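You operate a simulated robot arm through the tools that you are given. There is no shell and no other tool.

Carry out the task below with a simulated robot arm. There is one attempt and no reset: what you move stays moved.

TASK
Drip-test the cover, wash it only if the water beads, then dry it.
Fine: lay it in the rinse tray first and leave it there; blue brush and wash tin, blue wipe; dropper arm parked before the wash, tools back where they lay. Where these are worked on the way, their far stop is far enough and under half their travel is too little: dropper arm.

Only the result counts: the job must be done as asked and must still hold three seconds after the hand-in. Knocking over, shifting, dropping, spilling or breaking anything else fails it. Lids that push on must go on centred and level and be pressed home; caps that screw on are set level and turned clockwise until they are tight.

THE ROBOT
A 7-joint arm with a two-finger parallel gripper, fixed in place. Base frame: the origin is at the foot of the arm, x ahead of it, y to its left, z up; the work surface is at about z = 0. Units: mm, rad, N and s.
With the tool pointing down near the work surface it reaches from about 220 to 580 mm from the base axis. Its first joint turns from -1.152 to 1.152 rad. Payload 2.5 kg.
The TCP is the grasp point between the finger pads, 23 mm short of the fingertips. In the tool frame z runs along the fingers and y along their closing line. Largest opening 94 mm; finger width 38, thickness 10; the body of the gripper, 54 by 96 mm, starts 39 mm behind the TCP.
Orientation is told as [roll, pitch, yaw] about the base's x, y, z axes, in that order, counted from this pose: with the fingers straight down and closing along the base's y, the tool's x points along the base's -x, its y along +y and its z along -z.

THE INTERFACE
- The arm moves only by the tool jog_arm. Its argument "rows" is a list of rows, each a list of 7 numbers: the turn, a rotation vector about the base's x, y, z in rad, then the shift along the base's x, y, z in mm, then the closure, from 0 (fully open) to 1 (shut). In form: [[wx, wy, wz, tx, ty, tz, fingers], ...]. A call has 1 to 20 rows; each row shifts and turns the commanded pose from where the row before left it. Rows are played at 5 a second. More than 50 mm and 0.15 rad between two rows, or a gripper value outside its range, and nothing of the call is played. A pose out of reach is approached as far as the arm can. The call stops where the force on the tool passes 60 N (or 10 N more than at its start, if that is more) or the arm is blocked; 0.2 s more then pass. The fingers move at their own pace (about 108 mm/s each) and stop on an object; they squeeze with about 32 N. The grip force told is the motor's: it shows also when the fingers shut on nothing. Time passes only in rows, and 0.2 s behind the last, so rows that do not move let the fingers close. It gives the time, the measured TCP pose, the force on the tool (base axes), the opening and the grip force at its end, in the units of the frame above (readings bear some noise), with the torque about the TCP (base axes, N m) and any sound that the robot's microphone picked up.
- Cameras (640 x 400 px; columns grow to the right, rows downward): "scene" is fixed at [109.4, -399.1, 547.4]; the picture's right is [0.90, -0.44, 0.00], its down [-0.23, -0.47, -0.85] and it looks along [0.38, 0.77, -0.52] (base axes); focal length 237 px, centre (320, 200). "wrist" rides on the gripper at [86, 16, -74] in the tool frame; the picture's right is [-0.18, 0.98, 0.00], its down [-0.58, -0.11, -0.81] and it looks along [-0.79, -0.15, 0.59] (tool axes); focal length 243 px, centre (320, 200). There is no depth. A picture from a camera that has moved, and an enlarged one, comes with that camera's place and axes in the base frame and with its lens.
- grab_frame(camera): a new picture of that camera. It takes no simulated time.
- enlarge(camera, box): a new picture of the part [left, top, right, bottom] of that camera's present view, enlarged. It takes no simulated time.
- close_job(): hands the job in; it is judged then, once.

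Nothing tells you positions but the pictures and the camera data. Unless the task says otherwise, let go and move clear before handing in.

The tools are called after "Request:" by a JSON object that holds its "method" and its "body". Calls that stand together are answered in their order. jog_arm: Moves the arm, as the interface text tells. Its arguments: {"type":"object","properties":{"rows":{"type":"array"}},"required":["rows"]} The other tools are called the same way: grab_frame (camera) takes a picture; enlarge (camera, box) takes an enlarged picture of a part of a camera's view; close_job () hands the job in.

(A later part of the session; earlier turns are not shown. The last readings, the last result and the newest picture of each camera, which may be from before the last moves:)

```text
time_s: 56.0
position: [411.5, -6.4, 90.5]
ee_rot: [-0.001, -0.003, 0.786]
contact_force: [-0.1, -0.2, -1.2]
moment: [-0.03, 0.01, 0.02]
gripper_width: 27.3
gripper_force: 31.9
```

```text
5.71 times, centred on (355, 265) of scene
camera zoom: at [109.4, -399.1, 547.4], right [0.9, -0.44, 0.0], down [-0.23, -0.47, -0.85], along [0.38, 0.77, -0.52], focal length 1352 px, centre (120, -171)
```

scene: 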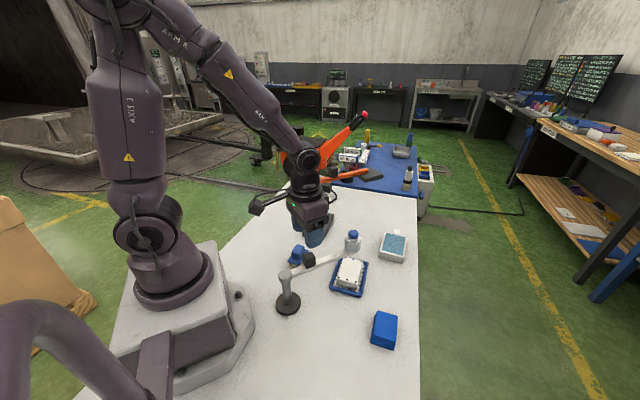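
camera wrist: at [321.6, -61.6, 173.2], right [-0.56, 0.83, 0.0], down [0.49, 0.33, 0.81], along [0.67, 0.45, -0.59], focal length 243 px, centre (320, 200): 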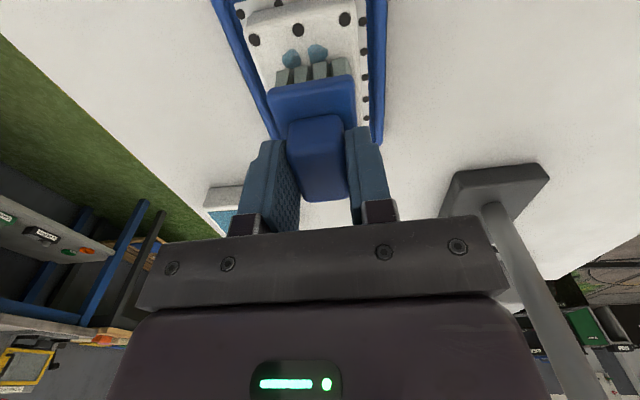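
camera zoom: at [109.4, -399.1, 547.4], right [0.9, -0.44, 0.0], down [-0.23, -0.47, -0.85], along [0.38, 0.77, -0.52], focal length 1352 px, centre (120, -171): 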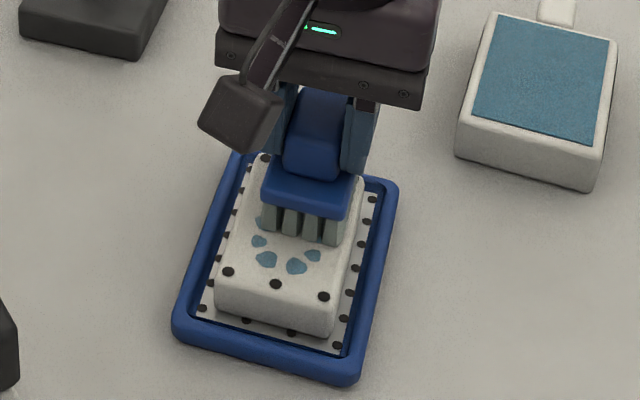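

The brush has lost contact after easing up (force about 0), and the drops remain. I'll lower about 1.2 mm to get a light press and check.

Request:
{"method": "jog_arm", "body": {"rows": [[0, 0, 0, -3, 0, -1.2, 1], [0, 0, 0, 0, 0, 0, 1], [0, 0, 0, -5, -5, 0, 1], [0, 0, 0, 0, 0, 0, 1]]}}

Request:
{"method": "enlarge", "body": {"camera": "scene", "box": [310, 230, 400, 300]}}

```text
time_s: 57.0
position: [402.9, -11.6, 88.2]
ee_rot: [0.002, 0.0, 0.786]
contact_force: [0.9, 0.2, -1.0]
moment: [0.04, -0.04, 0.03]
gripper_width: 27.5
gripper_force: 31.9
```

```text
5.71 times, centred on (355, 265) of scene
camera zoom: at [109.4, -399.1, 547.4], right [0.9, -0.44, 0.0], down [-0.23, -0.47, -0.85], along [0.38, 0.77, -0.52], focal length 1352 px, centre (120, -171)
```

zoom: 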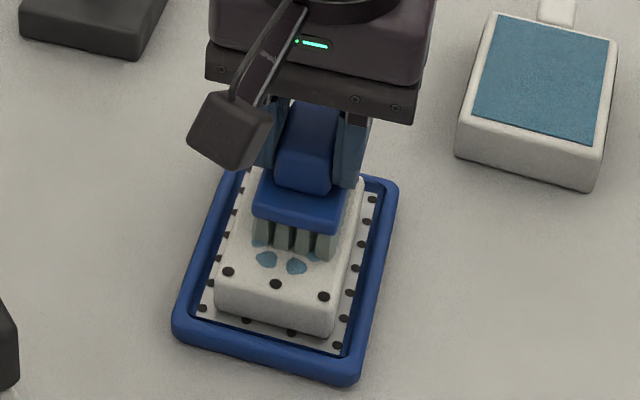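

Still just clear of the surface. I'll lower in 0.4 mm steps to find light contact.

Request:
{"method": "jog_arm", "body": {"rows": [[0, 0, 0, 0, 0, -0.5, 1], [0, 0, 0, 0, 0, 0, 1]]}}

Request:
{"method": "jog_arm", "body": {"rows": [[0, 0, 0, 0, 0, -0.4, 1], [0, 0, 0, 0, 0, 0, 1]]}}

```text
time_s: 57.6
position: [404.5, -11.3, 88.9]
ee_rot: [0.0, -0.002, 0.784]
contact_force: [0.8, 1.0, 2.4]
moment: [0.15, -0.12, 0.0]
gripper_width: 27.4
gripper_force: 31.8
```

```text
time_s: 58.2
position: [402.6, -11.0, 89.2]
ee_rot: [0.0, -0.002, 0.787]
contact_force: [-2.7, 0.5, 16.6]
moment: [0.21, 0.02, 0.01]
gripper_width: 27.3
gripper_force: 32.1
```

Light contact is found at about 8–15 N. I'll stroke along the cover's length at two lateral offsets.

Request:
{"method": "jog_arm", "body": {"rows": [[0, 0, 0, 0, 0, 0.2, 1], [0, 0, 0, -5, -5, 0, 1], [0, 0, 0, -5, -5, 0, 1], [0, 0, 0, -5, -5, 0, 1], [0, 0, 0, 5, 5, 0, 1], [0, 0, 0, 5, 5, 0, 1], [0, 0, 0, 5, 5, 0, 1], [0, 0, 0, 5, 5, 0, 1], [0, 0, 0, 0, 0, 0, 1]]}}

Request:
{"method": "enlarge", "body": {"camera": "scene", "box": [310, 230, 400, 300]}}

```text
time_s: 60.2
position: [407.5, -5.8, 87.1]
ee_rot: [0.0, 0.0, 0.786]
contact_force: [0.0, -0.5, -0.9]
moment: [0.0, -0.01, -0.01]
gripper_width: 27.3
gripper_force: 31.9
```

```text
5.71 times, centred on (355, 265) of scene
camera zoom: at [109.4, -399.1, 547.4], right [0.9, -0.44, 0.0], down [-0.23, -0.47, -0.85], along [0.38, 0.77, -0.52], focal length 1352 px, centre (120, -171)
```

zoom: 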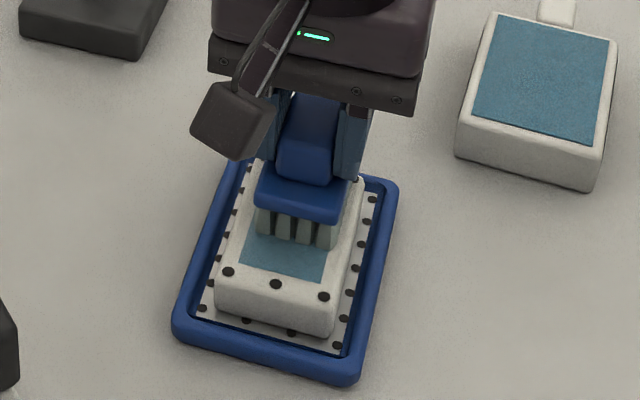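

The beads have merged into a uniform film, so the wash has taken. I'll lift the brush and check the whole face.

Request:
{"method": "jog_arm", "body": {"rows": [[0, 0, 0, 0, 0, 10, 1], [0, 0, 0, 0, 0, 20, 1], [0, 0, 0, 0, 0, 30, 1], [0, 0, -0.02, -25, 25, 0, 1], [0, 0, -0.02, -25, 25, 0, 1], [0, 0, -0.02, -25, 25, 0, 1], [0, 0, 0, 0, 0, 0, 1]]}}

Request:
{"method": "enlarge", "body": {"camera": "scene", "box": [310, 230, 400, 300]}}

Request:
{"method": "grab_frame", "body": {"camera": "wrist"}}

```text
time_s: 61.8
position: [332.7, 68.9, 146.2]
ee_rot: [0.001, -0.001, 0.724]
contact_force: [0.3, -0.5, 0.2]
moment: [0.02, 0.01, -0.02]
gripper_width: 27.5
gripper_force: 32.1
```

```text
5.71 times, centred on (355, 265) of scene
camera zoom: at [109.4, -399.1, 547.4], right [0.9, -0.44, 0.0], down [-0.23, -0.47, -0.85], along [0.38, 0.77, -0.52], focal length 1352 px, centre (120, -171)
```

zoom: 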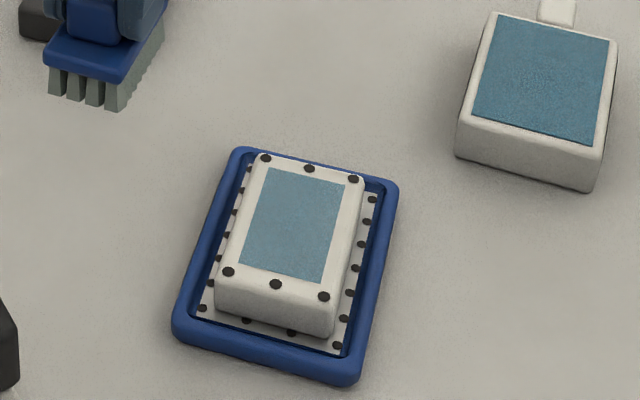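

```text
taken
camera wrist: at [256.5, 23.9, 221.6], right [-0.51, 0.86, 0.0], down [0.51, 0.3, 0.81], along [0.69, 0.41, -0.59], focal length 243 px, centre (320, 200)
```

wrist: 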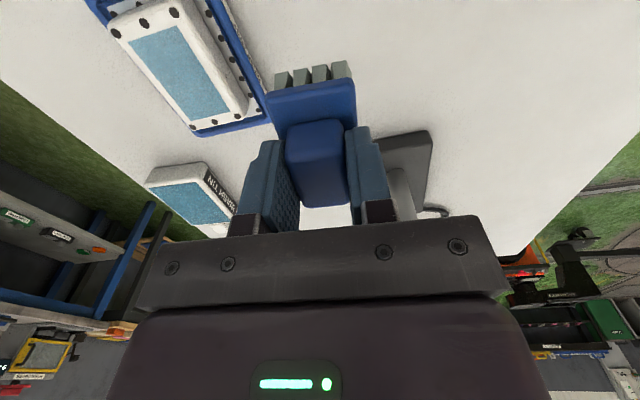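

The film covers the whole face. I'll return the brush to exactly where I picked it up: by my tally it is 50 mm in x, -38 mm in y and 90.6 mm in z away.

Request:
{"method": "jog_arm", "body": {"rows": [[0, 0, -0.014, -25, 19.2, 0, 1], [0, 0, -0.013, -25, 19.1, 0, 1], [0, 0, 0, 0, 0, -30, 1], [0, 0, 0, 0, 0, -30, 1], [0, 0, 0, 0, 0, -20, 1], [0, 0, 0, 0, 0, 0, 1]]}}

Request:
{"method": "enlarge", "body": {"camera": "scene", "box": [260, 220, 340, 280]}}

```text
time_s: 63.2
position: [281.7, 106.3, 68.3]
ee_rot: [-0.001, 0.001, 0.697]
contact_force: [0.3, 0.7, -0.6]
moment: [0.01, 0.0, -0.01]
gripper_width: 27.5
gripper_force: 32.2
```

```text
6.67 times, centred on (300, 250) of scene
camera zoom: at [109.4, -399.1, 547.4], right [0.9, -0.44, 0.0], down [-0.23, -0.47, -0.85], along [0.38, 0.77, -0.52], focal length 1577 px, centre (453, -133)
```

zoom: 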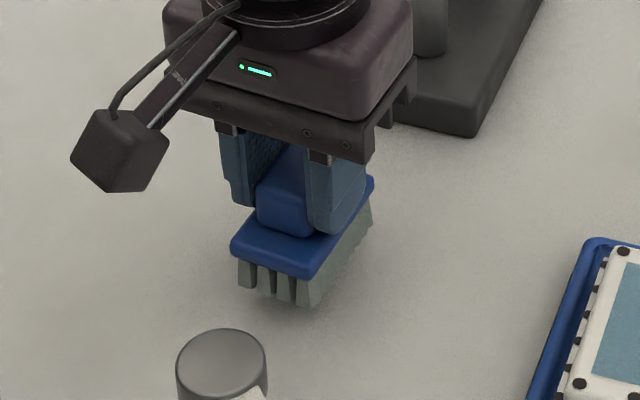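

The brush is back above its spot. I'll lower the last centimetre gently.

Request:
{"method": "jog_arm", "body": {"rows": [[0, 0, 0, 0, 0, -6, 1], [0, 0, 0, 0, 0, -3, 1], [0, 0, 0, 0, 0, -1, 1], [0, 0, 0, 0, 0, 0, 1]]}}

Request:
{"method": "enlarge", "body": {"camera": "scene", "box": [260, 220, 340, 280]}}

```text
time_s: 64.2
position: [283.0, 106.8, 59.2]
ee_rot: [0.001, 0.0, 0.699]
contact_force: [-0.1, -0.1, -1.4]
moment: [0.04, -0.02, 0.0]
gripper_width: 27.5
gripper_force: 31.9
```

```text
6.67 times, centred on (300, 250) of scene
camera zoom: at [109.4, -399.1, 547.4], right [0.9, -0.44, 0.0], down [-0.23, -0.47, -0.85], along [0.38, 0.77, -0.52], focal length 1577 px, centre (453, -133)
```

zoom: 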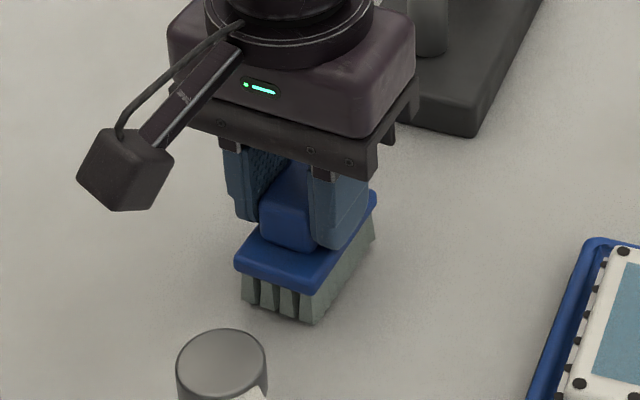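

The brush still looks a few millimetres above the table. I'll keep lowering in 1 mm steps until it touches.

Request:
{"method": "jog_arm", "body": {"rows": [[0, 0, 0, 0, 0, -1, 1], [0, 0, 0, 0, 0, -1, 1], [0, 0, 0, 0, 0, 0, 1]]}}

Request:
{"method": "enlarge", "body": {"camera": "scene", "box": [260, 220, 340, 280]}}

```text
time_s: 65.0
position: [283.2, 105.9, 56.1]
ee_rot: [-0.002, -0.002, 0.697]
contact_force: [-0.5, 0.7, -0.9]
moment: [0.0, 0.02, -0.02]
gripper_width: 27.1
gripper_force: 31.8
```

```text
6.67 times, centred on (300, 250) of scene
camera zoom: at [109.4, -399.1, 547.4], right [0.9, -0.44, 0.0], down [-0.23, -0.47, -0.85], along [0.38, 0.77, -0.52], focal length 1577 px, centre (453, -133)
```

zoom: 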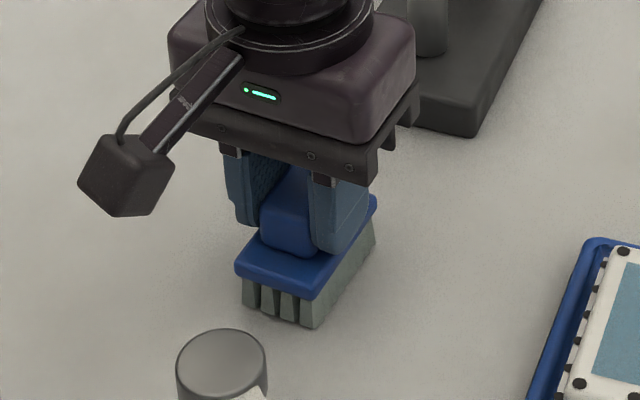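

Still about 2 mm to go. I'll lower further.

Request:
{"method": "jog_arm", "body": {"rows": [[0, 0, 0, 0, 0, -1, 1], [0, 0, 0, 0, 0, -0.7, 1], [0, 0, 0, 0, 0, 0, 1]]}}

Request:
{"method": "enlarge", "body": {"camera": "scene", "box": [260, 220, 340, 280]}}

```text
time_s: 65.8
position: [283.5, 107.6, 54.5]
ee_rot: [-0.001, 0.002, 0.699]
contact_force: [0.1, -0.4, -1.7]
moment: [0.01, -0.03, -0.01]
gripper_width: 27.5
gripper_force: 32.4
```

```text
6.67 times, centred on (300, 250) of scene
camera zoom: at [109.4, -399.1, 547.4], right [0.9, -0.44, 0.0], down [-0.23, -0.47, -0.85], along [0.38, 0.77, -0.52], focal length 1577 px, centre (453, -133)
```

zoom: 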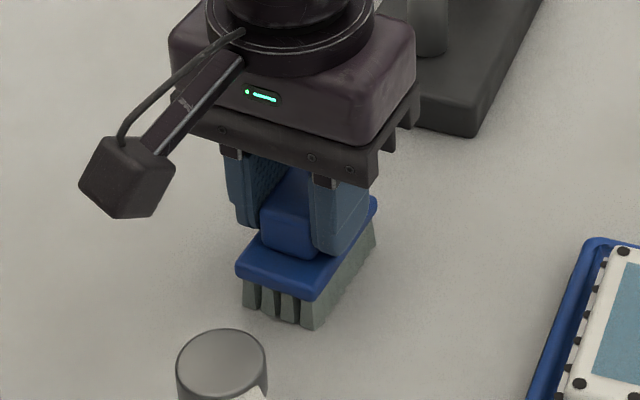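

Very close now; I'll lower in half-millimetre steps until the force rises.

Request:
{"method": "jog_arm", "body": {"rows": [[0, 0, 0, 0, 0, -0.6, 1], [0, 0, 0, 0, 0, 0, 1]]}}

Request:
{"method": "jog_arm", "body": {"rows": [[0, 0, 0, 0, 0, -0.6, 1], [0, 0, 0, 0, 0, 0, 1]]}}

```text
time_s: 66.4
position: [283.4, 106.1, 52.8]
ee_rot: [0.0, -0.001, 0.698]
contact_force: [-0.9, 0.6, -0.9]
moment: [0.02, -0.02, -0.01]
gripper_width: 27.3
gripper_force: 32.1
```

```text
time_s: 67.0
position: [281.8, 107.1, 54.4]
ee_rot: [0.0, 0.001, 0.698]
contact_force: [-1.3, -1.1, 8.4]
moment: [-0.24, 0.27, -0.01]
gripper_width: 27.4
gripper_force: 31.8
```

Contact with the table is felt (8 N). I'll release the brush and rise.

Request:
{"method": "jog_arm", "body": {"rows": [[0, 0, 0, 0, 0, 0.4, 1], [0, 0, 0, 0, 0, 0, 0.6], [0, 0, 0, 0, 0, 0, 0.4], [0, 0, 0, 0, 0, 15, 0.4], [0, 0, 0, 0, 0, 30, 0.4], [0, 0, 0, 0, 0, 45, 0.4], [0, 0, 0, 0, 0, 45, 0.4], [0, 0, 0, 0, 0, 0, 0.4]]}}

Request:
{"method": "enlarge", "body": {"camera": "scene", "box": [260, 210, 340, 280]}}

Request:
{"method": "enlarge", "body": {"camera": "scene", "box": [270, 235, 334, 275]}}

Request:
{"method": "grab_frame", "body": {"camera": "wrist"}}

```text
time_s: 68.8
position: [281.2, 109.4, 186.5]
ee_rot: [0.0, 0.0, 0.698]
contact_force: [0.8, -0.9, 0.3]
moment: [-0.04, -0.02, 0.02]
gripper_width: 56.3
gripper_force: 0.0
```

```text
5.71 times, centred on (300, 245) of scene
camera zoom: at [109.4, -399.1, 547.4], right [0.9, -0.44, 0.0], down [-0.23, -0.47, -0.85], along [0.38, 0.77, -0.52], focal length 1352 px, centre (434, -57)
```

zoom: 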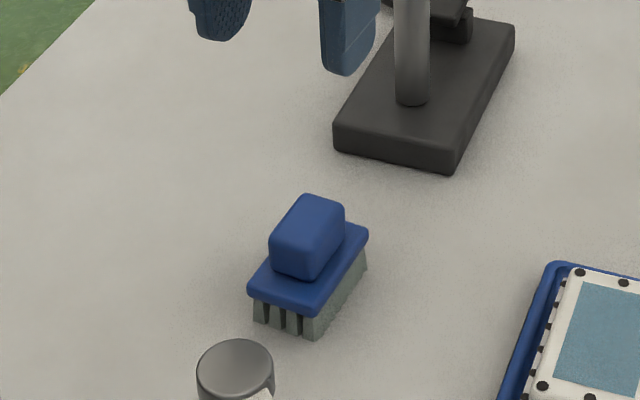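

```text
10.00 times, centred on (302, 255) of scene
camera zoom: at [109.4, -399.1, 547.4], right [0.9, -0.44, 0.0], down [-0.23, -0.47, -0.85], along [0.38, 0.77, -0.52], focal length 2366 px, centre (500, -350)
```

zoom: 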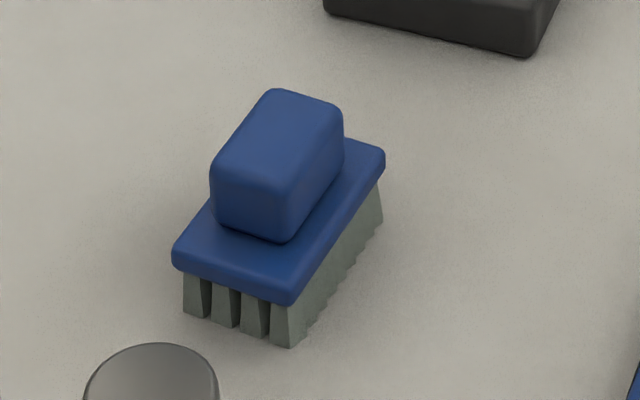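

```text
taken
camera wrist: at [204.6, 66.9, 262.4], right [-0.49, 0.87, 0.0], down [0.52, 0.29, 0.81], along [0.7, 0.4, -0.59], focal length 243 px, centre (320, 200)
```

wrist: 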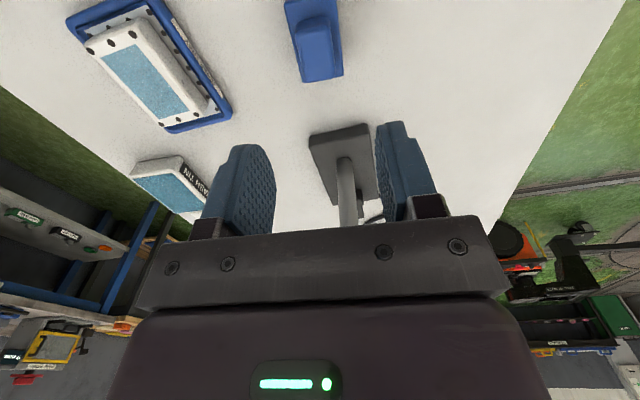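

The brush is back within about a millimetre. Next is the blue wipe at about (379, -188); I'll move above it at height and check its pose.

Request:
{"method": "jog_arm", "body": {"rows": [[0, 0, 0.01, 14, -42.4, 0, 0.3], [0, 0, 0.01, 14, -42.4, 0, 0.2], [0, 0, 0.01, 14, -42.4, 0, 0.2], [0, 0, 0.01, 14, -42.4, 0, 0.2], [0, 0, 0.01, 14, -42.4, 0, 0.2], [0, 0, 0.01, 14, -42.4, 0, 0.2], [0, 0, 0.01, 12, -42.4, 0, 0.2], [0, 0, 0, 0, 0, -40, 0.2], [0, 0, 0, 0, 0, -30, 0.2], [0, 0, 0, 0, 0, 0, 0.2]]}}

Request:
{"method": "grab_frame", "body": {"camera": "wrist"}}

Request:
{"method": "enlarge", "body": {"camera": "scene", "box": [340, 280, 430, 360]}}

```text
time_s: 71.0
position: [380.1, -189.5, 117.8]
ee_rot: [0.001, -0.001, 0.768]
contact_force: [0.6, -0.2, 0.0]
moment: [0.03, 0.0, -0.03]
gripper_width: 75.5
gripper_force: 0.2
```

```text
taken
camera wrist: at [306.5, -238.0, 193.2], right [-0.55, 0.84, 0.0], down [0.49, 0.33, 0.81], along [0.67, 0.44, -0.59], focal length 243 px, centre (320, 200)
```

wrist: 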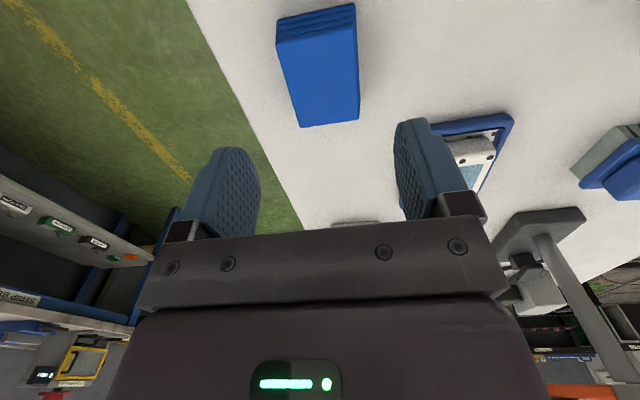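

```text
5.00 times, centred on (385, 320) of scene
camera zoom: at [109.4, -399.1, 547.4], right [0.9, -0.44, 0.0], down [-0.23, -0.47, -0.85], along [0.38, 0.77, -0.52], focal length 1183 px, centre (-5, -400)
```

zoom: 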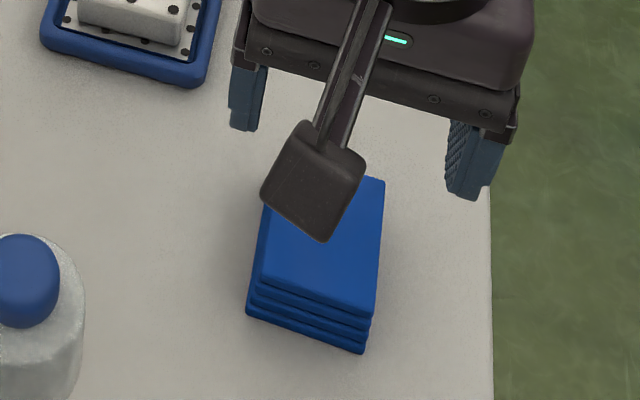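

The wipe's centre works out to (379.7, -187) with yaw of about 42.5° and a top near z=28. I'll align and descend around it, keeping the tips a little off the table.

Request:
{"method": "jog_arm", "body": {"rows": [[0, 0, -0.025, 0.2, 2.7, -30, 0.2], [0, 0, 0, 0, 0, -30, 0.2], [0, 0, 0, 0, 0, -15, 0.2], [0, 0, 0, 0, 0, -10, 0.2], [0, 0, 0, 0, 0, 0, 0.2]]}}

Request:
{"method": "grab_frame", "body": {"camera": "wrist"}}

Request:
{"method": "enlarge", "body": {"camera": "scene", "box": [340, 280, 430, 360]}}

```text
time_s: 72.2
position: [380.5, -189.5, 34.6]
ee_rot: [-0.001, 0.0, 0.742]
contact_force: [0.2, -0.2, 0.5]
moment: [0.01, -0.02, 0.02]
gripper_width: 75.4
gripper_force: 0.0
```

```text
taken
camera wrist: at [305.2, -234.6, 109.1], right [-0.53, 0.85, 0.0], down [0.5, 0.31, 0.81], along [0.68, 0.43, -0.59], focal length 243 px, centre (320, 200)
```

wrist: 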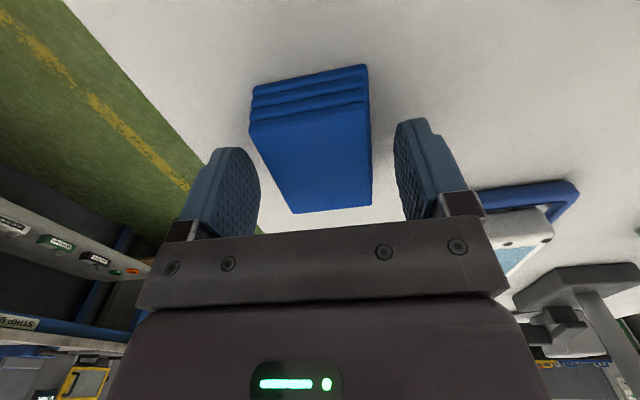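

```text
5.00 times, centred on (385, 320) of scene
camera zoom: at [109.4, -399.1, 547.4], right [0.9, -0.44, 0.0], down [-0.23, -0.47, -0.85], along [0.38, 0.77, -0.52], focal length 1183 px, centre (-5, -400)
```

zoom: 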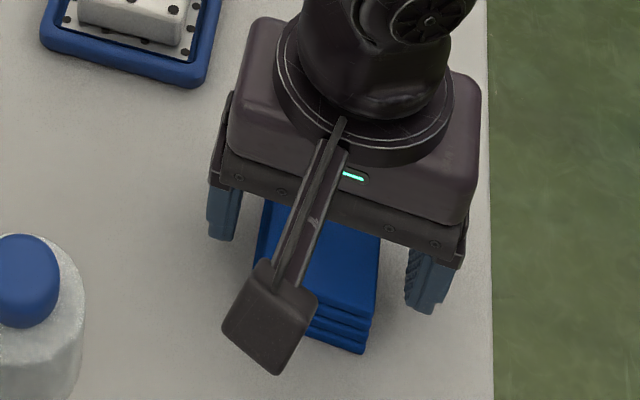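

The wipe is centred between the fingers. I'll lower 3 mm more and close.

Request:
{"method": "jog_arm", "body": {"rows": [[0, 0, 0, 0, 0.5, -3, 0.2], [0, 0, 0, 0, 0, 0, 1], [0, 0, 0, 0, 0, 0, 1], [0, 0, 0, 0, 0, 0, 1]]}}

Request:
{"method": "enlarge", "body": {"camera": "scene", "box": [340, 280, 430, 360]}}

Request:
{"method": "grab_frame", "body": {"camera": "wrist"}}

```text
time_s: 73.2
position: [379.6, -188.5, 31.3]
ee_rot: [0.0, 0.001, 0.742]
contact_force: [0.8, 0.5, 2.0]
moment: [0.0, 0.03, -0.06]
gripper_width: 50.7
gripper_force: 32.1
```

```text
5.00 times, centred on (385, 320) of scene
camera zoom: at [109.4, -399.1, 547.5], right [0.9, -0.44, 0.0], down [-0.23, -0.47, -0.85], along [0.38, 0.77, -0.52], focal length 1183 px, centre (-5, -400)
```

zoom: 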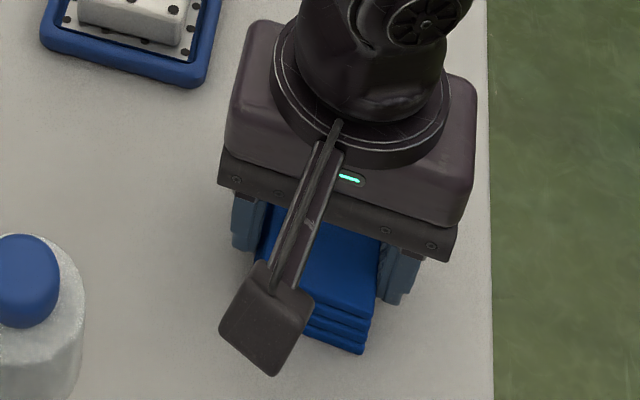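

```text
taken
camera wrist: at [305.1, -233.3, 106.0], right [-0.53, 0.85, 0.0], down [0.5, 0.31, 0.81], along [0.68, 0.43, -0.59], focal length 243 px, centre (320, 200)
```

wrist: 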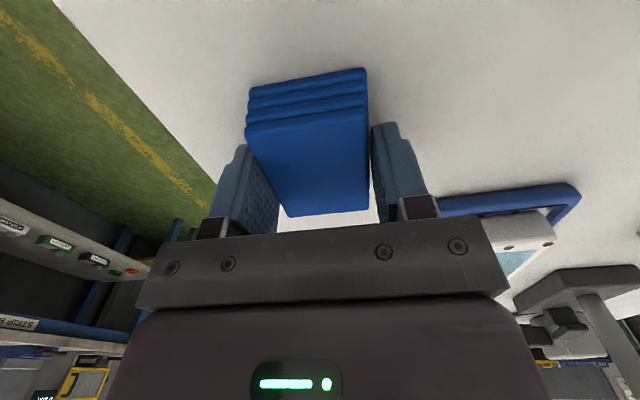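

The wipe is gripped at 51 mm. I'll lift it and carry it above the cover with the yaw matched.

Request:
{"method": "jog_arm", "body": {"rows": [[0, 0, 0, 0, 0, 15, 1], [0, 0, 0, 0, 0, 25, 1], [0, 0, 0, 0, 0, 30, 1], [0, 0, 0.01, 3.1, 35, 0, 1], [0, 0, 0.01, 3.1, 35, 0, 1], [0, 0, 0.01, 3.1, 35, 0, 1], [0, 0, 0.01, 3.1, 35, 0, 1], [0, 0, 0.003, 3.1, 35, 0, 1], [0, 0, 0, 0, 0, -20, 1], [0, 0, 0, 0, 0, 0, 1]]}}

Request:
{"method": "enlarge", "body": {"camera": "scene", "box": [310, 230, 400, 300]}}

Request:
{"method": "grab_frame", "body": {"camera": "wrist"}}

```text
time_s: 75.4
position: [393.7, -12.6, 80.3]
ee_rot: [-0.001, 0.0, 0.784]
contact_force: [0.7, -0.9, 0.2]
moment: [-0.02, -0.03, 0.01]
gripper_width: 51.0
gripper_force: 31.6
```

```text
5.71 times, centred on (355, 265) of scene
camera zoom: at [109.4, -399.1, 547.4], right [0.9, -0.44, 0.0], down [-0.23, -0.47, -0.85], along [0.38, 0.77, -0.52], focal length 1352 px, centre (120, -171)
```

zoom: 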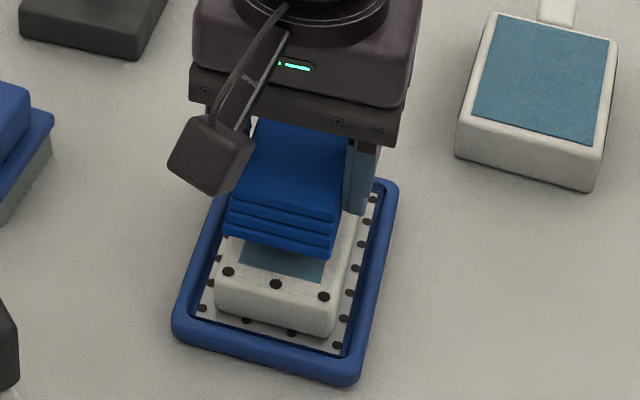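

```text
taken
camera wrist: at [321.9, -61.2, 155.2], right [-0.56, 0.83, 0.0], down [0.49, 0.33, 0.81], along [0.67, 0.45, -0.59], focal length 243 px, centre (320, 200)
```

wrist: 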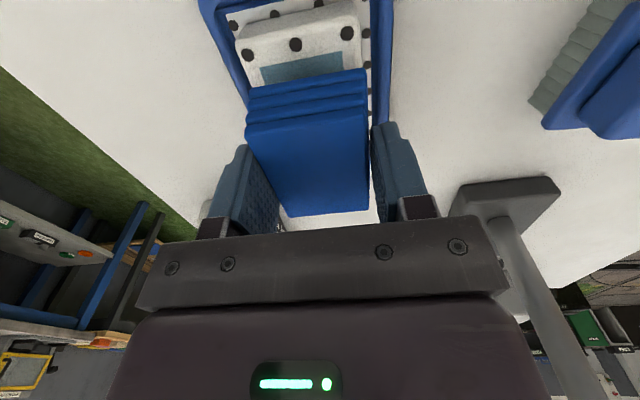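

The wipe is over the cover with its bottom about 20 mm above it. I'll lower gently until it touches.

Request:
{"method": "jog_arm", "body": {"rows": [[0, 0, 0, 0, 0, -9, 1], [0, 0, 0, 0, 0, -6, 1], [0, 0, 0, 0, 0, -2, 1], [0, 0, 0, 0, 0, 0, 1]]}}

Request:
{"method": "jog_arm", "body": {"rows": [[0, 0, 0, 0, 0, -1, 1], [0, 0, 0, 0, 0, 0, 1]]}}

Request:
{"method": "enlarge", "body": {"camera": "scene", "box": [310, 230, 400, 300]}}

```text
time_s: 76.4
position: [395.3, -12.0, 65.0]
ee_rot: [-0.002, -0.001, 0.784]
contact_force: [-9.0, 0.4, 29.6]
moment: [0.0, 0.39, -0.03]
gripper_width: 51.3
gripper_force: 31.7
```

```text
time_s: 77.0
position: [396.3, -12.9, 64.4]
ee_rot: [-0.004, -0.001, 0.785]
contact_force: [-5.5, -0.9, 35.8]
moment: [-0.03, 0.18, 0.0]
gripper_width: 51.1
gripper_force: 31.8
```

```text
5.71 times, centred on (355, 265) of scene
camera zoom: at [109.3, -399.1, 547.5], right [0.9, -0.44, 0.0], down [-0.23, -0.47, -0.85], along [0.38, 0.77, -0.52], focal length 1352 px, centre (120, -171)
```

zoom: 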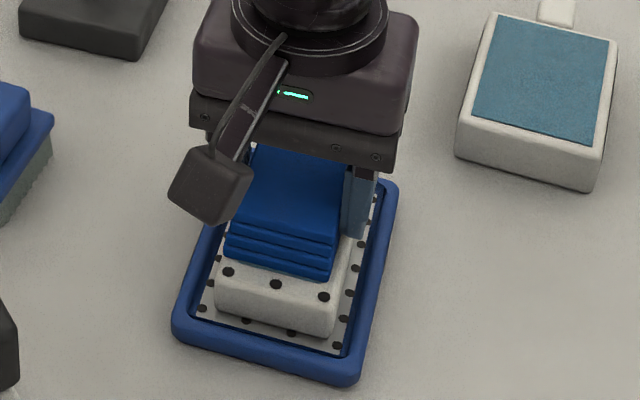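

The press is already about 36 N, so I'll ease off to a light touch before stroking.

Request:
{"method": "jog_arm", "body": {"rows": [[0, 0, 0, 0, 0, 1, 1], [0, 0, 0, 0, 0, 0, 1]]}}

```text
time_s: 77.6
position: [396.3, -11.4, 63.2]
ee_rot: [-0.004, -0.002, 0.784]
contact_force: [2.9, -3.7, 23.4]
moment: [-0.04, -0.08, 0.0]
gripper_width: 50.7
gripper_force: 32.3
```

Request:
{"method": "jog_arm", "body": {"rows": [[0, 0, 0, 0, 0, 0.8, 1], [0, 0, 0, 0, 0, 0, 1]]}}

```text
time_s: 78.2
position: [394.9, -10.5, 63.2]
ee_rot: [0.001, 0.001, 0.785]
contact_force: [5.8, -1.5, 13.3]
moment: [-0.02, -0.37, -0.04]
gripper_width: 50.8
gripper_force: 31.5
```

The touch is now about 13 N. I'll wipe along the cover's length with small lateral offsets.

Request:
{"method": "jog_arm", "body": {"rows": [[0, 0, 0, 5, 5, 0, 1], [0, 0, 0, 4, 4, 0, 1], [0, 0, 0, -5, -5, 0, 1], [0, 0, 0, -5, -5, 0, 1], [0, 0, 0, -5, -5, 0, 1], [0, 0, 0, -4, -4, 0, 1], [0, 0, 0, 5, 5, 0, 1], [0, 0, 0, 5, 5, 0, 1], [0, 0, 0, 0, 0, 0, 1]]}}

Request:
{"method": "enlarge", "body": {"camera": "scene", "box": [310, 230, 400, 300]}}

Request:
{"method": "grab_frame", "body": {"camera": "wrist"}}

```text
time_s: 80.2
position: [394.3, -12.2, 65.1]
ee_rot: [0.0, 0.0, 0.785]
contact_force: [0.0, 0.4, 0.0]
moment: [0.0, 0.01, -0.01]
gripper_width: 51.2
gripper_force: 32.1
```

```text
5.71 times, centred on (355, 265) of scene
camera zoom: at [109.4, -399.1, 547.4], right [0.9, -0.44, 0.0], down [-0.23, -0.47, -0.85], along [0.38, 0.77, -0.52], focal length 1352 px, centre (120, -171)
```

zoom: 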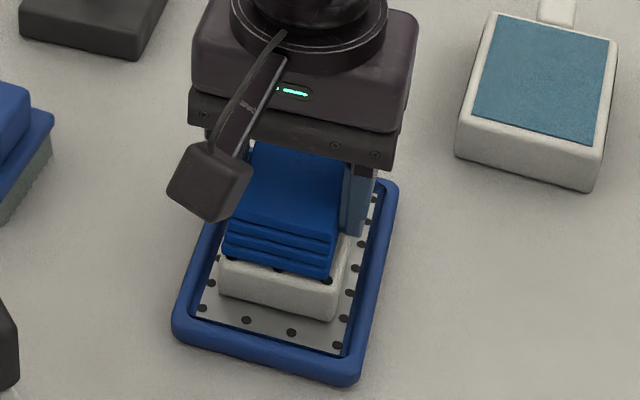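

```text
taken
camera wrist: at [321.8, -61.3, 140.8], right [-0.56, 0.83, 0.0], down [0.49, 0.33, 0.81], along [0.67, 0.46, -0.59], focal length 243 px, centre (320, 200)
```

wrist: 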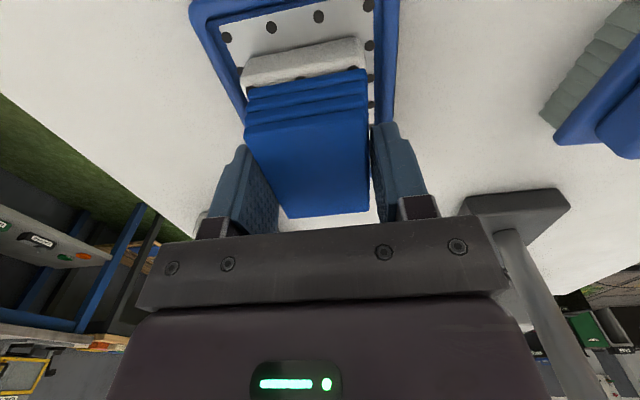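

The cover slid forward a little inside the tray with the first stroke, but it is still within the rim. I'll raise the wipe and look at the face.

Request:
{"method": "jog_arm", "body": {"rows": [[0, 0, 0, 0, 0, 10, 1], [0, 0, 0, 0, 0, 30, 1], [0, 0, 0, 0, -40, 20, 1], [0, 0, 0, 0, -40, 0, 1], [0, 0, 0, 0, 0, 0, 1]]}}

Request:
{"method": "enlarge", "body": {"camera": "scene", "box": [310, 230, 400, 300]}}

Request:
{"method": "grab_frame", "body": {"camera": "wrist"}}

```text
time_s: 81.4
position: [395.5, -92.3, 124.6]
ee_rot: [-0.001, 0.001, 0.785]
contact_force: [0.1, 0.2, 0.6]
moment: [-0.01, 0.02, 0.01]
gripper_width: 50.9
gripper_force: 31.7
```

```text
5.71 times, centred on (355, 265) of scene
camera zoom: at [109.4, -399.1, 547.4], right [0.9, -0.44, 0.0], down [-0.23, -0.47, -0.85], along [0.38, 0.77, -0.52], focal length 1352 px, centre (120, -171)
```

zoom: 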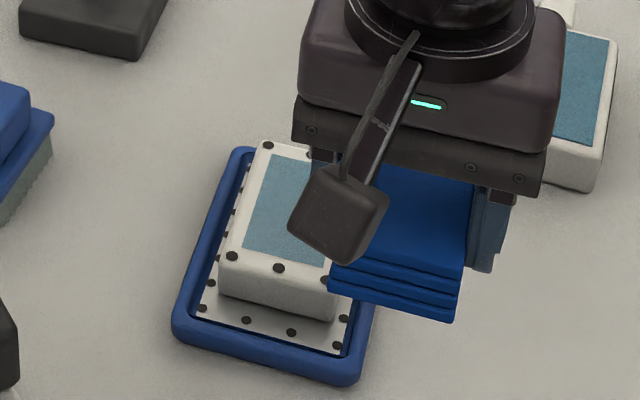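

```text
taken
camera wrist: at [322.6, -142.1, 200.5], right [-0.56, 0.83, 0.0], down [0.49, 0.33, 0.81], along [0.67, 0.46, -0.59], focal length 243 px, centre (320, 200)
```

wrist: 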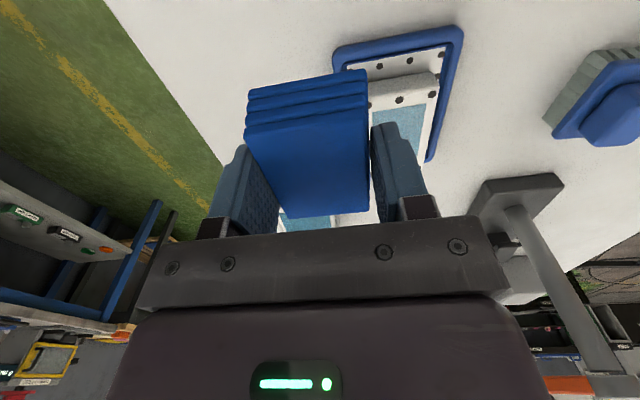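

The film is still there and the cover now rests against the tray's far wall, 9 mm further on, while the tray itself hasn't moved. I'll return with the wipe near the cover's near half and find light contact again, so that strokes toward the wall slide over the cover.

Request:
{"method": "jog_arm", "body": {"rows": [[0, 0, 0, -1, 39.4, 0, 1], [0, 0, 0, -1, 39.3, 0, 1], [0, 0, 0, 0, 0, -30, 1], [0, 0, 0, 0, 0, -20, 1], [0, 0, 0, 0, 0, -9, 1], [0, 0, 0, 0, 0, -1, 1], [0, 0, 0, 0, 0, 0, 1]]}}

Request:
{"method": "enlarge", "body": {"camera": "scene", "box": [310, 230, 400, 300]}}

```text
time_s: 83.0
position: [393.1, -12.2, 64.1]
ee_rot: [0.0, 0.0, 0.785]
contact_force: [-0.7, 0.3, -0.4]
moment: [0.01, -0.01, -0.01]
gripper_width: 51.0
gripper_force: 32.0
```

```text
5.71 times, centred on (355, 265) of scene
camera zoom: at [109.4, -399.1, 547.4], right [0.9, -0.44, 0.0], down [-0.23, -0.47, -0.85], along [0.38, 0.77, -0.52], focal length 1352 px, centre (120, -171)
```

zoom: 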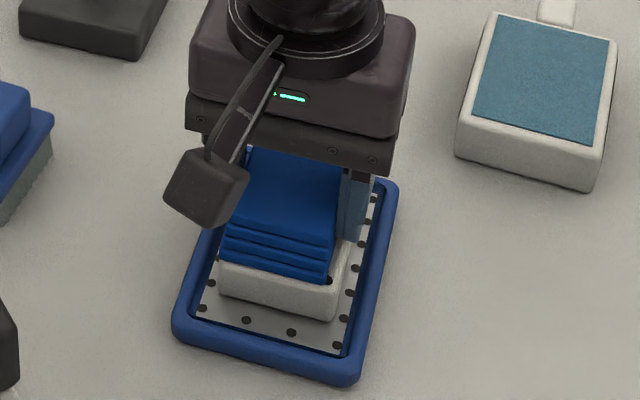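

Not touching yet. I'll lower in small steps, checking the force each time.

Request:
{"method": "jog_arm", "body": {"rows": [[0, 0, 0, 0, 0, -0.6, 1], [0, 0, 0, 0, 0, 0, 1]]}}

```text
time_s: 83.6
position: [393.7, -12.4, 63.5]
ee_rot: [0.001, 0.0, 0.785]
contact_force: [-1.2, -0.1, 3.7]
moment: [0.07, -0.06, 0.04]
gripper_width: 51.1
gripper_force: 31.5
```

Light contact at about 4 N. I'll stroke toward the far wall.

Request:
{"method": "jog_arm", "body": {"rows": [[0, 0, 0, 0, 0, -0.2, 1], [0, 0, 0, 4, 4, 0, 1], [0, 0, 0, 4, 4, 0, 1], [0, 0, 0, 4, 4, 0, 1], [0, 0, 0, 4, 4, 0, 1]]}}

Request:
{"method": "enlarge", "body": {"camera": "scene", "box": [310, 230, 400, 300]}}

```text
time_s: 84.8
position: [408.6, 2.1, 64.2]
ee_rot: [-0.001, 0.0, 0.786]
contact_force: [-1.5, 0.1, -0.6]
moment: [0.01, 0.0, 0.01]
gripper_width: 50.9
gripper_force: 32.1
```

```text
5.71 times, centred on (355, 265) of scene
camera zoom: at [109.4, -399.1, 547.4], right [0.9, -0.44, 0.0], down [-0.23, -0.47, -0.85], along [0.38, 0.77, -0.52], focal length 1352 px, centre (120, -171)
```

zoom: 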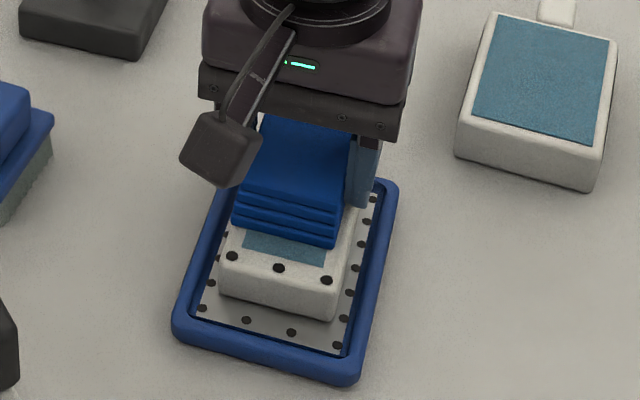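

Contact was lost at the end of that stroke. I'll lower half a millimetre here and check.

Request:
{"method": "jog_arm", "body": {"rows": [[0, 0, 0, 0, 0, -0.6, 1], [0, 0, 0, 0, 0, 0, 1]]}}

```text
time_s: 85.4
position: [408.3, 2.0, 63.3]
ee_rot: [0.0, 0.0, 0.785]
contact_force: [-5.1, 1.6, 13.6]
moment: [0.1, 0.12, -0.03]
gripper_width: 51.2
gripper_force: 31.7
```

The press is now about 14 N. I'll stroke back along the face.

Request:
{"method": "jog_arm", "body": {"rows": [[0, 0, 0, -4, -4, 0, 1], [0, 0, 0, -4, -4, 0, 1], [0, 0, 0, -4, -4, 0, 1], [0, 0, 0, -4, -4, 0, 1], [0, 0, 0, -4, -4, 0, 1]]}}

Request:
{"method": "enlarge", "body": {"camera": "scene", "box": [310, 230, 400, 300]}}

```text
time_s: 86.6
position: [390.5, -16.1, 64.2]
ee_rot: [-0.001, -0.001, 0.785]
contact_force: [4.1, 3.8, 11.3]
moment: [0.12, -0.13, 0.0]
gripper_width: 51.0
gripper_force: 32.1
```

```text
5.71 times, centred on (355, 265) of scene
camera zoom: at [109.4, -399.1, 547.5], right [0.9, -0.44, 0.0], down [-0.23, -0.47, -0.85], along [0.38, 0.77, -0.52], focal length 1352 px, centre (120, -171)
```

zoom: 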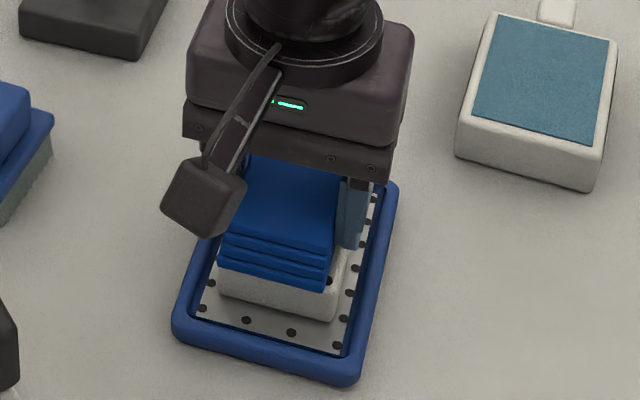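

The wipe slid over the cover while keeping about 11 N, and the cover held still. Another stroke forward and back, then a look.

Request:
{"method": "jog_arm", "body": {"rows": [[0, 0, 0, 4, 4, 0, 1], [0, 0, 0, 4, 4, 0, 1], [0, 0, 0, 4, 4, 0, 1], [0, 0, 0, 4, 4, 0, 1], [0, 0, 0, 4, 4, 0, 1], [0, 0, 0, 0, 0, 0, 1]]}}

Request:
{"method": "enlarge", "body": {"camera": "scene", "box": [310, 230, 400, 300]}}

```text
time_s: 88.0
position: [408.6, 3.6, 63.2]
ee_rot: [0.001, -0.001, 0.782]
contact_force: [-7.9, -8.6, 26.1]
moment: [-0.22, 0.19, -0.04]
gripper_width: 51.0
gripper_force: 32.4
```

```text
5.71 times, centred on (355, 265) of scene
camera zoom: at [109.3, -399.1, 547.5], right [0.9, -0.44, 0.0], down [-0.23, -0.47, -0.85], along [0.38, 0.77, -0.52], focal length 1352 px, centre (120, -171)
```

zoom: 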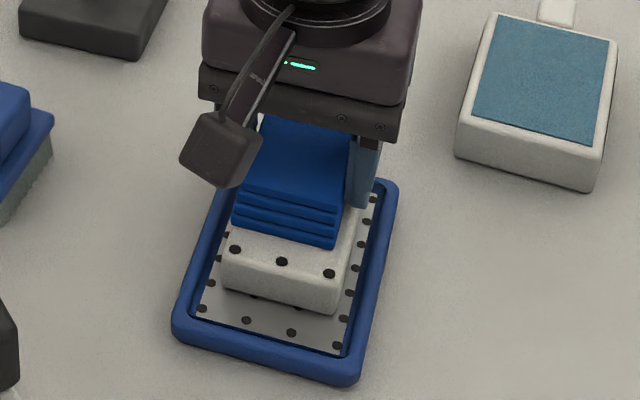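

The visible face is now clear of water. I'll lift off and check the whole face and the cover's seating.

Request:
{"method": "jog_arm", "body": {"rows": [[0, 0, 0, 0, 0, 5, 1], [0, 0, 0, 0, 0, 20, 1], [0, 0, 0, 0, 0, 35, 1], [0, 0, 0, 0, -40, 0, 1], [0, 0, 0, 0, -40, 0, 1], [0, 0, 0, 0, -40, 0, 1], [0, 0, 0, 0, 0, 0, 1]]}}

Request:
{"method": "enlarge", "body": {"camera": "scene", "box": [320, 240, 380, 290]}}

Request:
{"method": "grab_frame", "body": {"camera": "wrist"}}

Request:
{"method": "grab_frame", "body": {"camera": "scene"}}

```text
time_s: 89.6
position: [407.6, -118.4, 123.9]
ee_rot: [0.0, 0.0, 0.785]
contact_force: [1.0, 0.1, 0.2]
moment: [-0.03, 0.0, 0.0]
gripper_width: 50.9
gripper_force: 32.6
```

```text
8.00 times, centred on (350, 265) of scene
camera zoom: at [109.4, -399.1, 547.4], right [0.9, -0.44, 0.0], down [-0.23, -0.47, -0.85], along [0.38, 0.77, -0.52], focal length 1892 px, centre (80, -320)
```

zoom: 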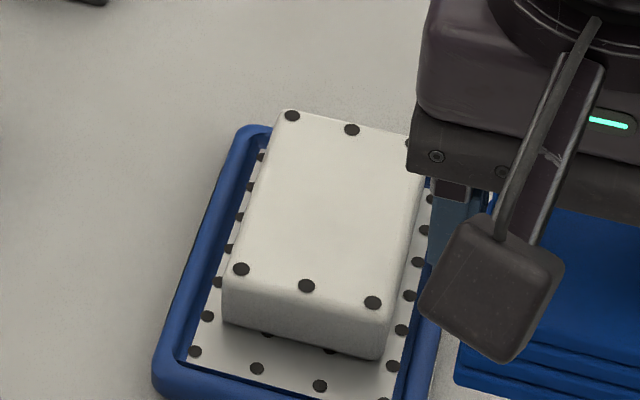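

```text
taken
camera wrist: at [334.2, -168.1, 198.3], right [-0.56, 0.83, 0.0], down [0.49, 0.33, 0.81], along [0.67, 0.46, -0.59], focal length 243 px, centre (320, 200)
```

wrist: 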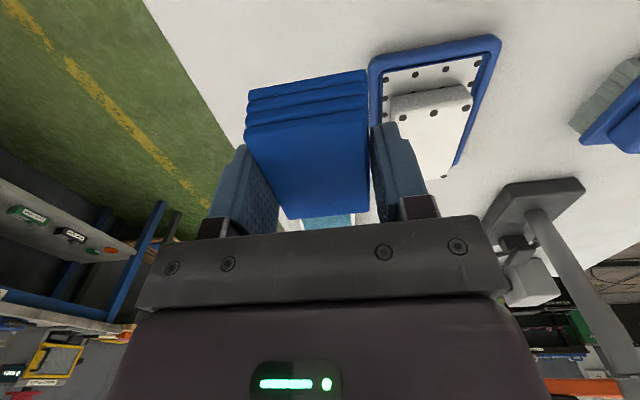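

```text
taken
```

scene: 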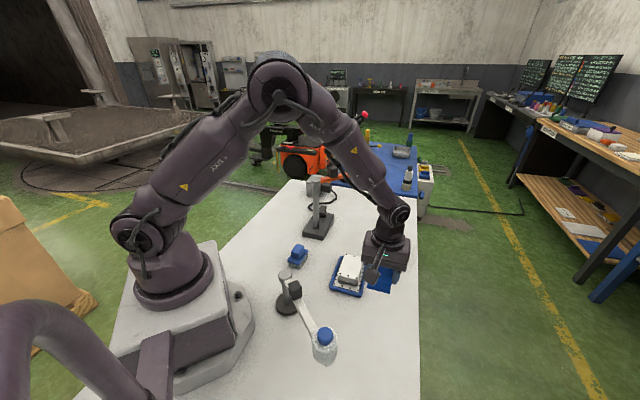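

The face is dry and the cover lies flat inside the tray. I'll return the wipe to its spot: by my tally -29.5 mm in x, -69.7 mm in y and -92.4 mm in z from here.

Request:
{"method": "jog_arm", "body": {"rows": [[0, 0, -0.022, -14.8, -34.9, 0, 1], [0, 0, -0.021, -14.7, -34.8, 0, 1], [0, 0, 0, 0, 0, -30, 1], [0, 0, 0, 0, 0, -30, 1], [0, 0, 0, 0, 0, -22, 1], [0, 0, 0, 0, 0, 0, 1]]}}

Request:
{"method": "enlarge", "body": {"camera": "scene", "box": [340, 280, 430, 360]}}

```text
time_s: 91.0
position: [377.9, -184.8, 42.0]
ee_rot: [-0.001, 0.0, 0.742]
contact_force: [0.1, 0.4, -0.8]
moment: [0.04, 0.01, -0.02]
gripper_width: 51.0
gripper_force: 32.0
```

```text
5.00 times, centred on (385, 320) of scene
camera zoom: at [109.4, -399.1, 547.4], right [0.9, -0.44, 0.0], down [-0.23, -0.47, -0.85], along [0.38, 0.77, -0.52], focal length 1183 px, centre (-5, -400)
```

zoom: 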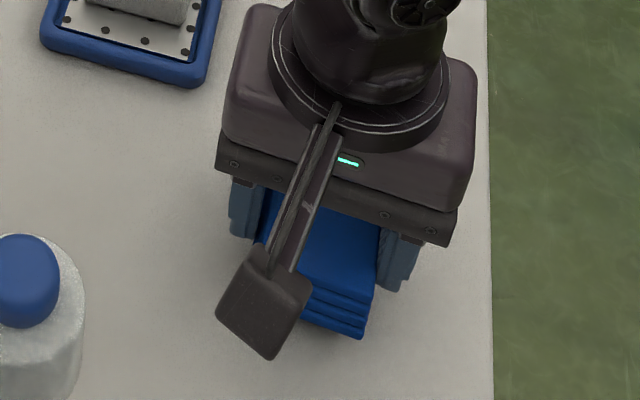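

The wipe is about 10 mm above its spot. I'll lower it gently.

Request:
{"method": "jog_arm", "body": {"rows": [[0, 0, 0, 0, 0, -6, 1], [0, 0, 0, 0, 0, -3, 1], [0, 0, 0, 0, 0, -1, 1], [0, 0, 0, 0, 0, 0, 1]]}}

Request:
{"method": "enlarge", "body": {"camera": "scene", "box": [340, 280, 430, 360]}}

```text
time_s: 92.0
position: [379.9, -187.6, 30.5]
ee_rot: [-0.001, 0.0, 0.742]
contact_force: [0.5, 0.3, -0.7]
moment: [-0.04, 0.03, -0.01]
gripper_width: 51.2
gripper_force: 32.0
```

```text
5.00 times, centred on (385, 320) of scene
camera zoom: at [109.4, -399.1, 547.4], right [0.9, -0.44, 0.0], down [-0.23, -0.47, -0.85], along [0.38, 0.77, -0.52], focal length 1183 px, centre (-5, -400)
```

zoom: 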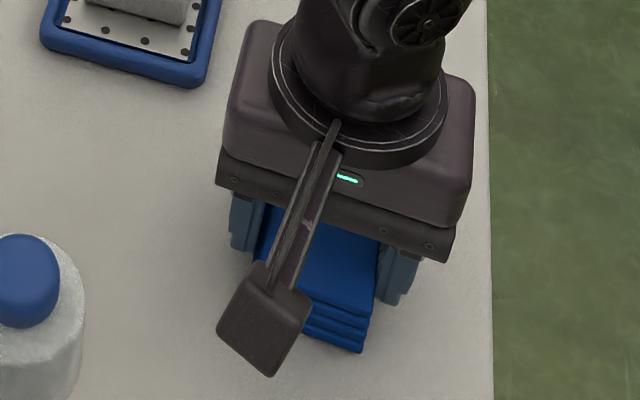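

Almost down. I'll lower in sub-millimetre steps until contact.

Request:
{"method": "jog_arm", "body": {"rows": [[0, 0, 0, 0, 0, -0.7, 1], [0, 0, 0, 0, 0, 0, 1]]}}

```text
time_s: 92.6
position: [378.8, -188.6, 29.7]
ee_rot: [0.0, 0.0, 0.742]
contact_force: [0.5, 1.0, -0.1]
moment: [0.01, 0.03, 0.0]
gripper_width: 51.2
gripper_force: 32.3
```

Request:
{"method": "jog_arm", "body": {"rows": [[0, 0, 0, 0, 0, -0.7, 1], [0, 0, 0, 0, 0, 0, 1]]}}

```text
time_s: 93.2
position: [378.3, -186.5, 30.2]
ee_rot: [0.002, 0.0, 0.74]
contact_force: [0.3, -0.8, 1.0]
moment: [0.01, 0.04, 0.0]
gripper_width: 51.0
gripper_force: 32.0
```

Request:
{"method": "jog_arm", "body": {"rows": [[0, 0, 0, 0, 0, -0.6, 1], [0, 0, 0, 0, 0, 0, 1]]}}

```text
time_s: 93.8
position: [377.8, -187.0, 29.2]
ee_rot: [-0.002, 0.002, 0.741]
contact_force: [-4.2, 3.5, 14.0]
moment: [0.14, 0.04, 0.0]
gripper_width: 50.9
gripper_force: 31.8
```

Contact with the table is felt (14 N). I'll ease up slightly, release the wipe and rise.

Request:
{"method": "jog_arm", "body": {"rows": [[0, 0, 0, 0, 0, 0.5, 1], [0, 0, 0, 0, 0, 0, 0.35], [0, 0, 0, 0, 0, 0, 0.25], [0, 0, 0, 0, 0, 15, 0.2], [0, 0, 0, 0, 0, 30, 0.2], [0, 0, 0, 0, 0, 45, 0.2], [0, 0, 0, 0, 0, 45, 0.2], [0, 0, 0, -30, -30, 0, 0.2], [0, 0, 0, 0, 0, 0, 0.2]]}}

Request:
{"method": "enlarge", "body": {"camera": "scene", "box": [350, 305, 414, 355]}}

Request:
{"method": "enlarge", "body": {"camera": "scene", "box": [320, 240, 380, 300]}}

Request:
{"method": "enlarge", "body": {"camera": "wrist", "box": [320, 0, 520, 160]}}

Request:
{"method": "grab_frame", "body": {"camera": "scene"}}

```text
time_s: 95.8
position: [347.8, -218.4, 162.9]
ee_rot: [0.0, -0.001, 0.742]
contact_force: [0.3, -1.2, 0.3]
moment: [0.01, -0.01, 0.0]
gripper_width: 75.4
gripper_force: 0.1
```

```text
8.00 times, centred on (382, 330) of scene
camera zoom: at [109.4, -399.1, 547.4], right [0.9, -0.44, 0.0], down [-0.23, -0.47, -0.85], along [0.38, 0.77, -0.52], focal length 1892 px, centre (-176, -840)
```

zoom: 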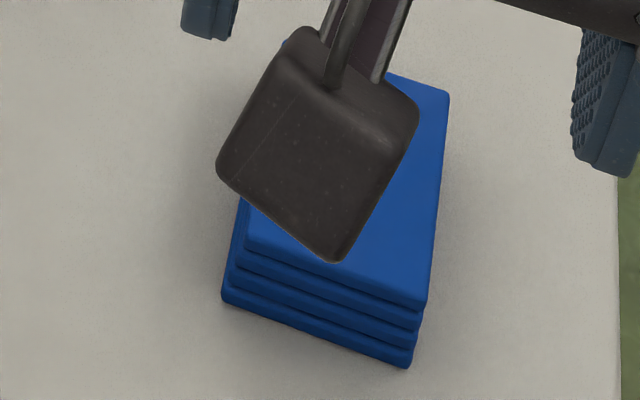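

```text
6.67 times, centred on (350, 270) of scene
camera zoom: at [109.4, -399.1, 547.4], right [0.9, -0.44, 0.0], down [-0.23, -0.47, -0.85], along [0.38, 0.77, -0.52], focal length 1577 px, centre (120, -267)
```

zoom: 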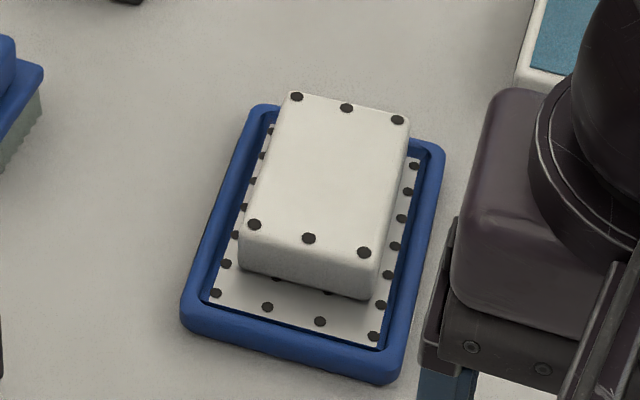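

```text
2.50 times, centred on (420, 80) of wrist
camera zoom: at [274.0, -264.6, 238.2], right [-0.53, 0.85, 0.0], down [0.5, 0.31, 0.81], along [0.68, 0.43, -0.59], focal length 606 px, centre (70, 500)
```

zoom: 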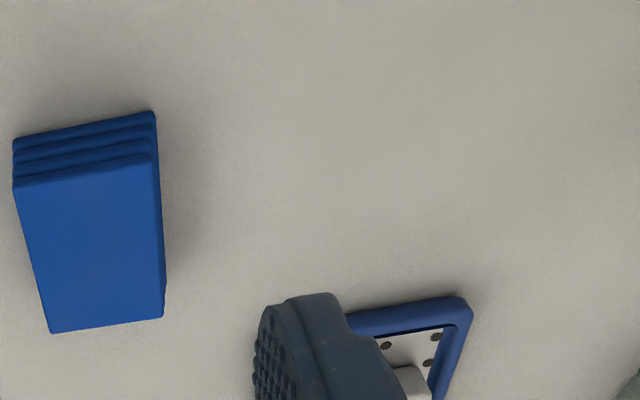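

```text
taken
```

scene: 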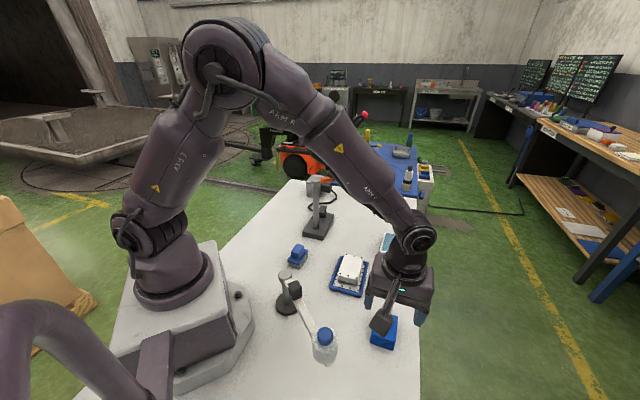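

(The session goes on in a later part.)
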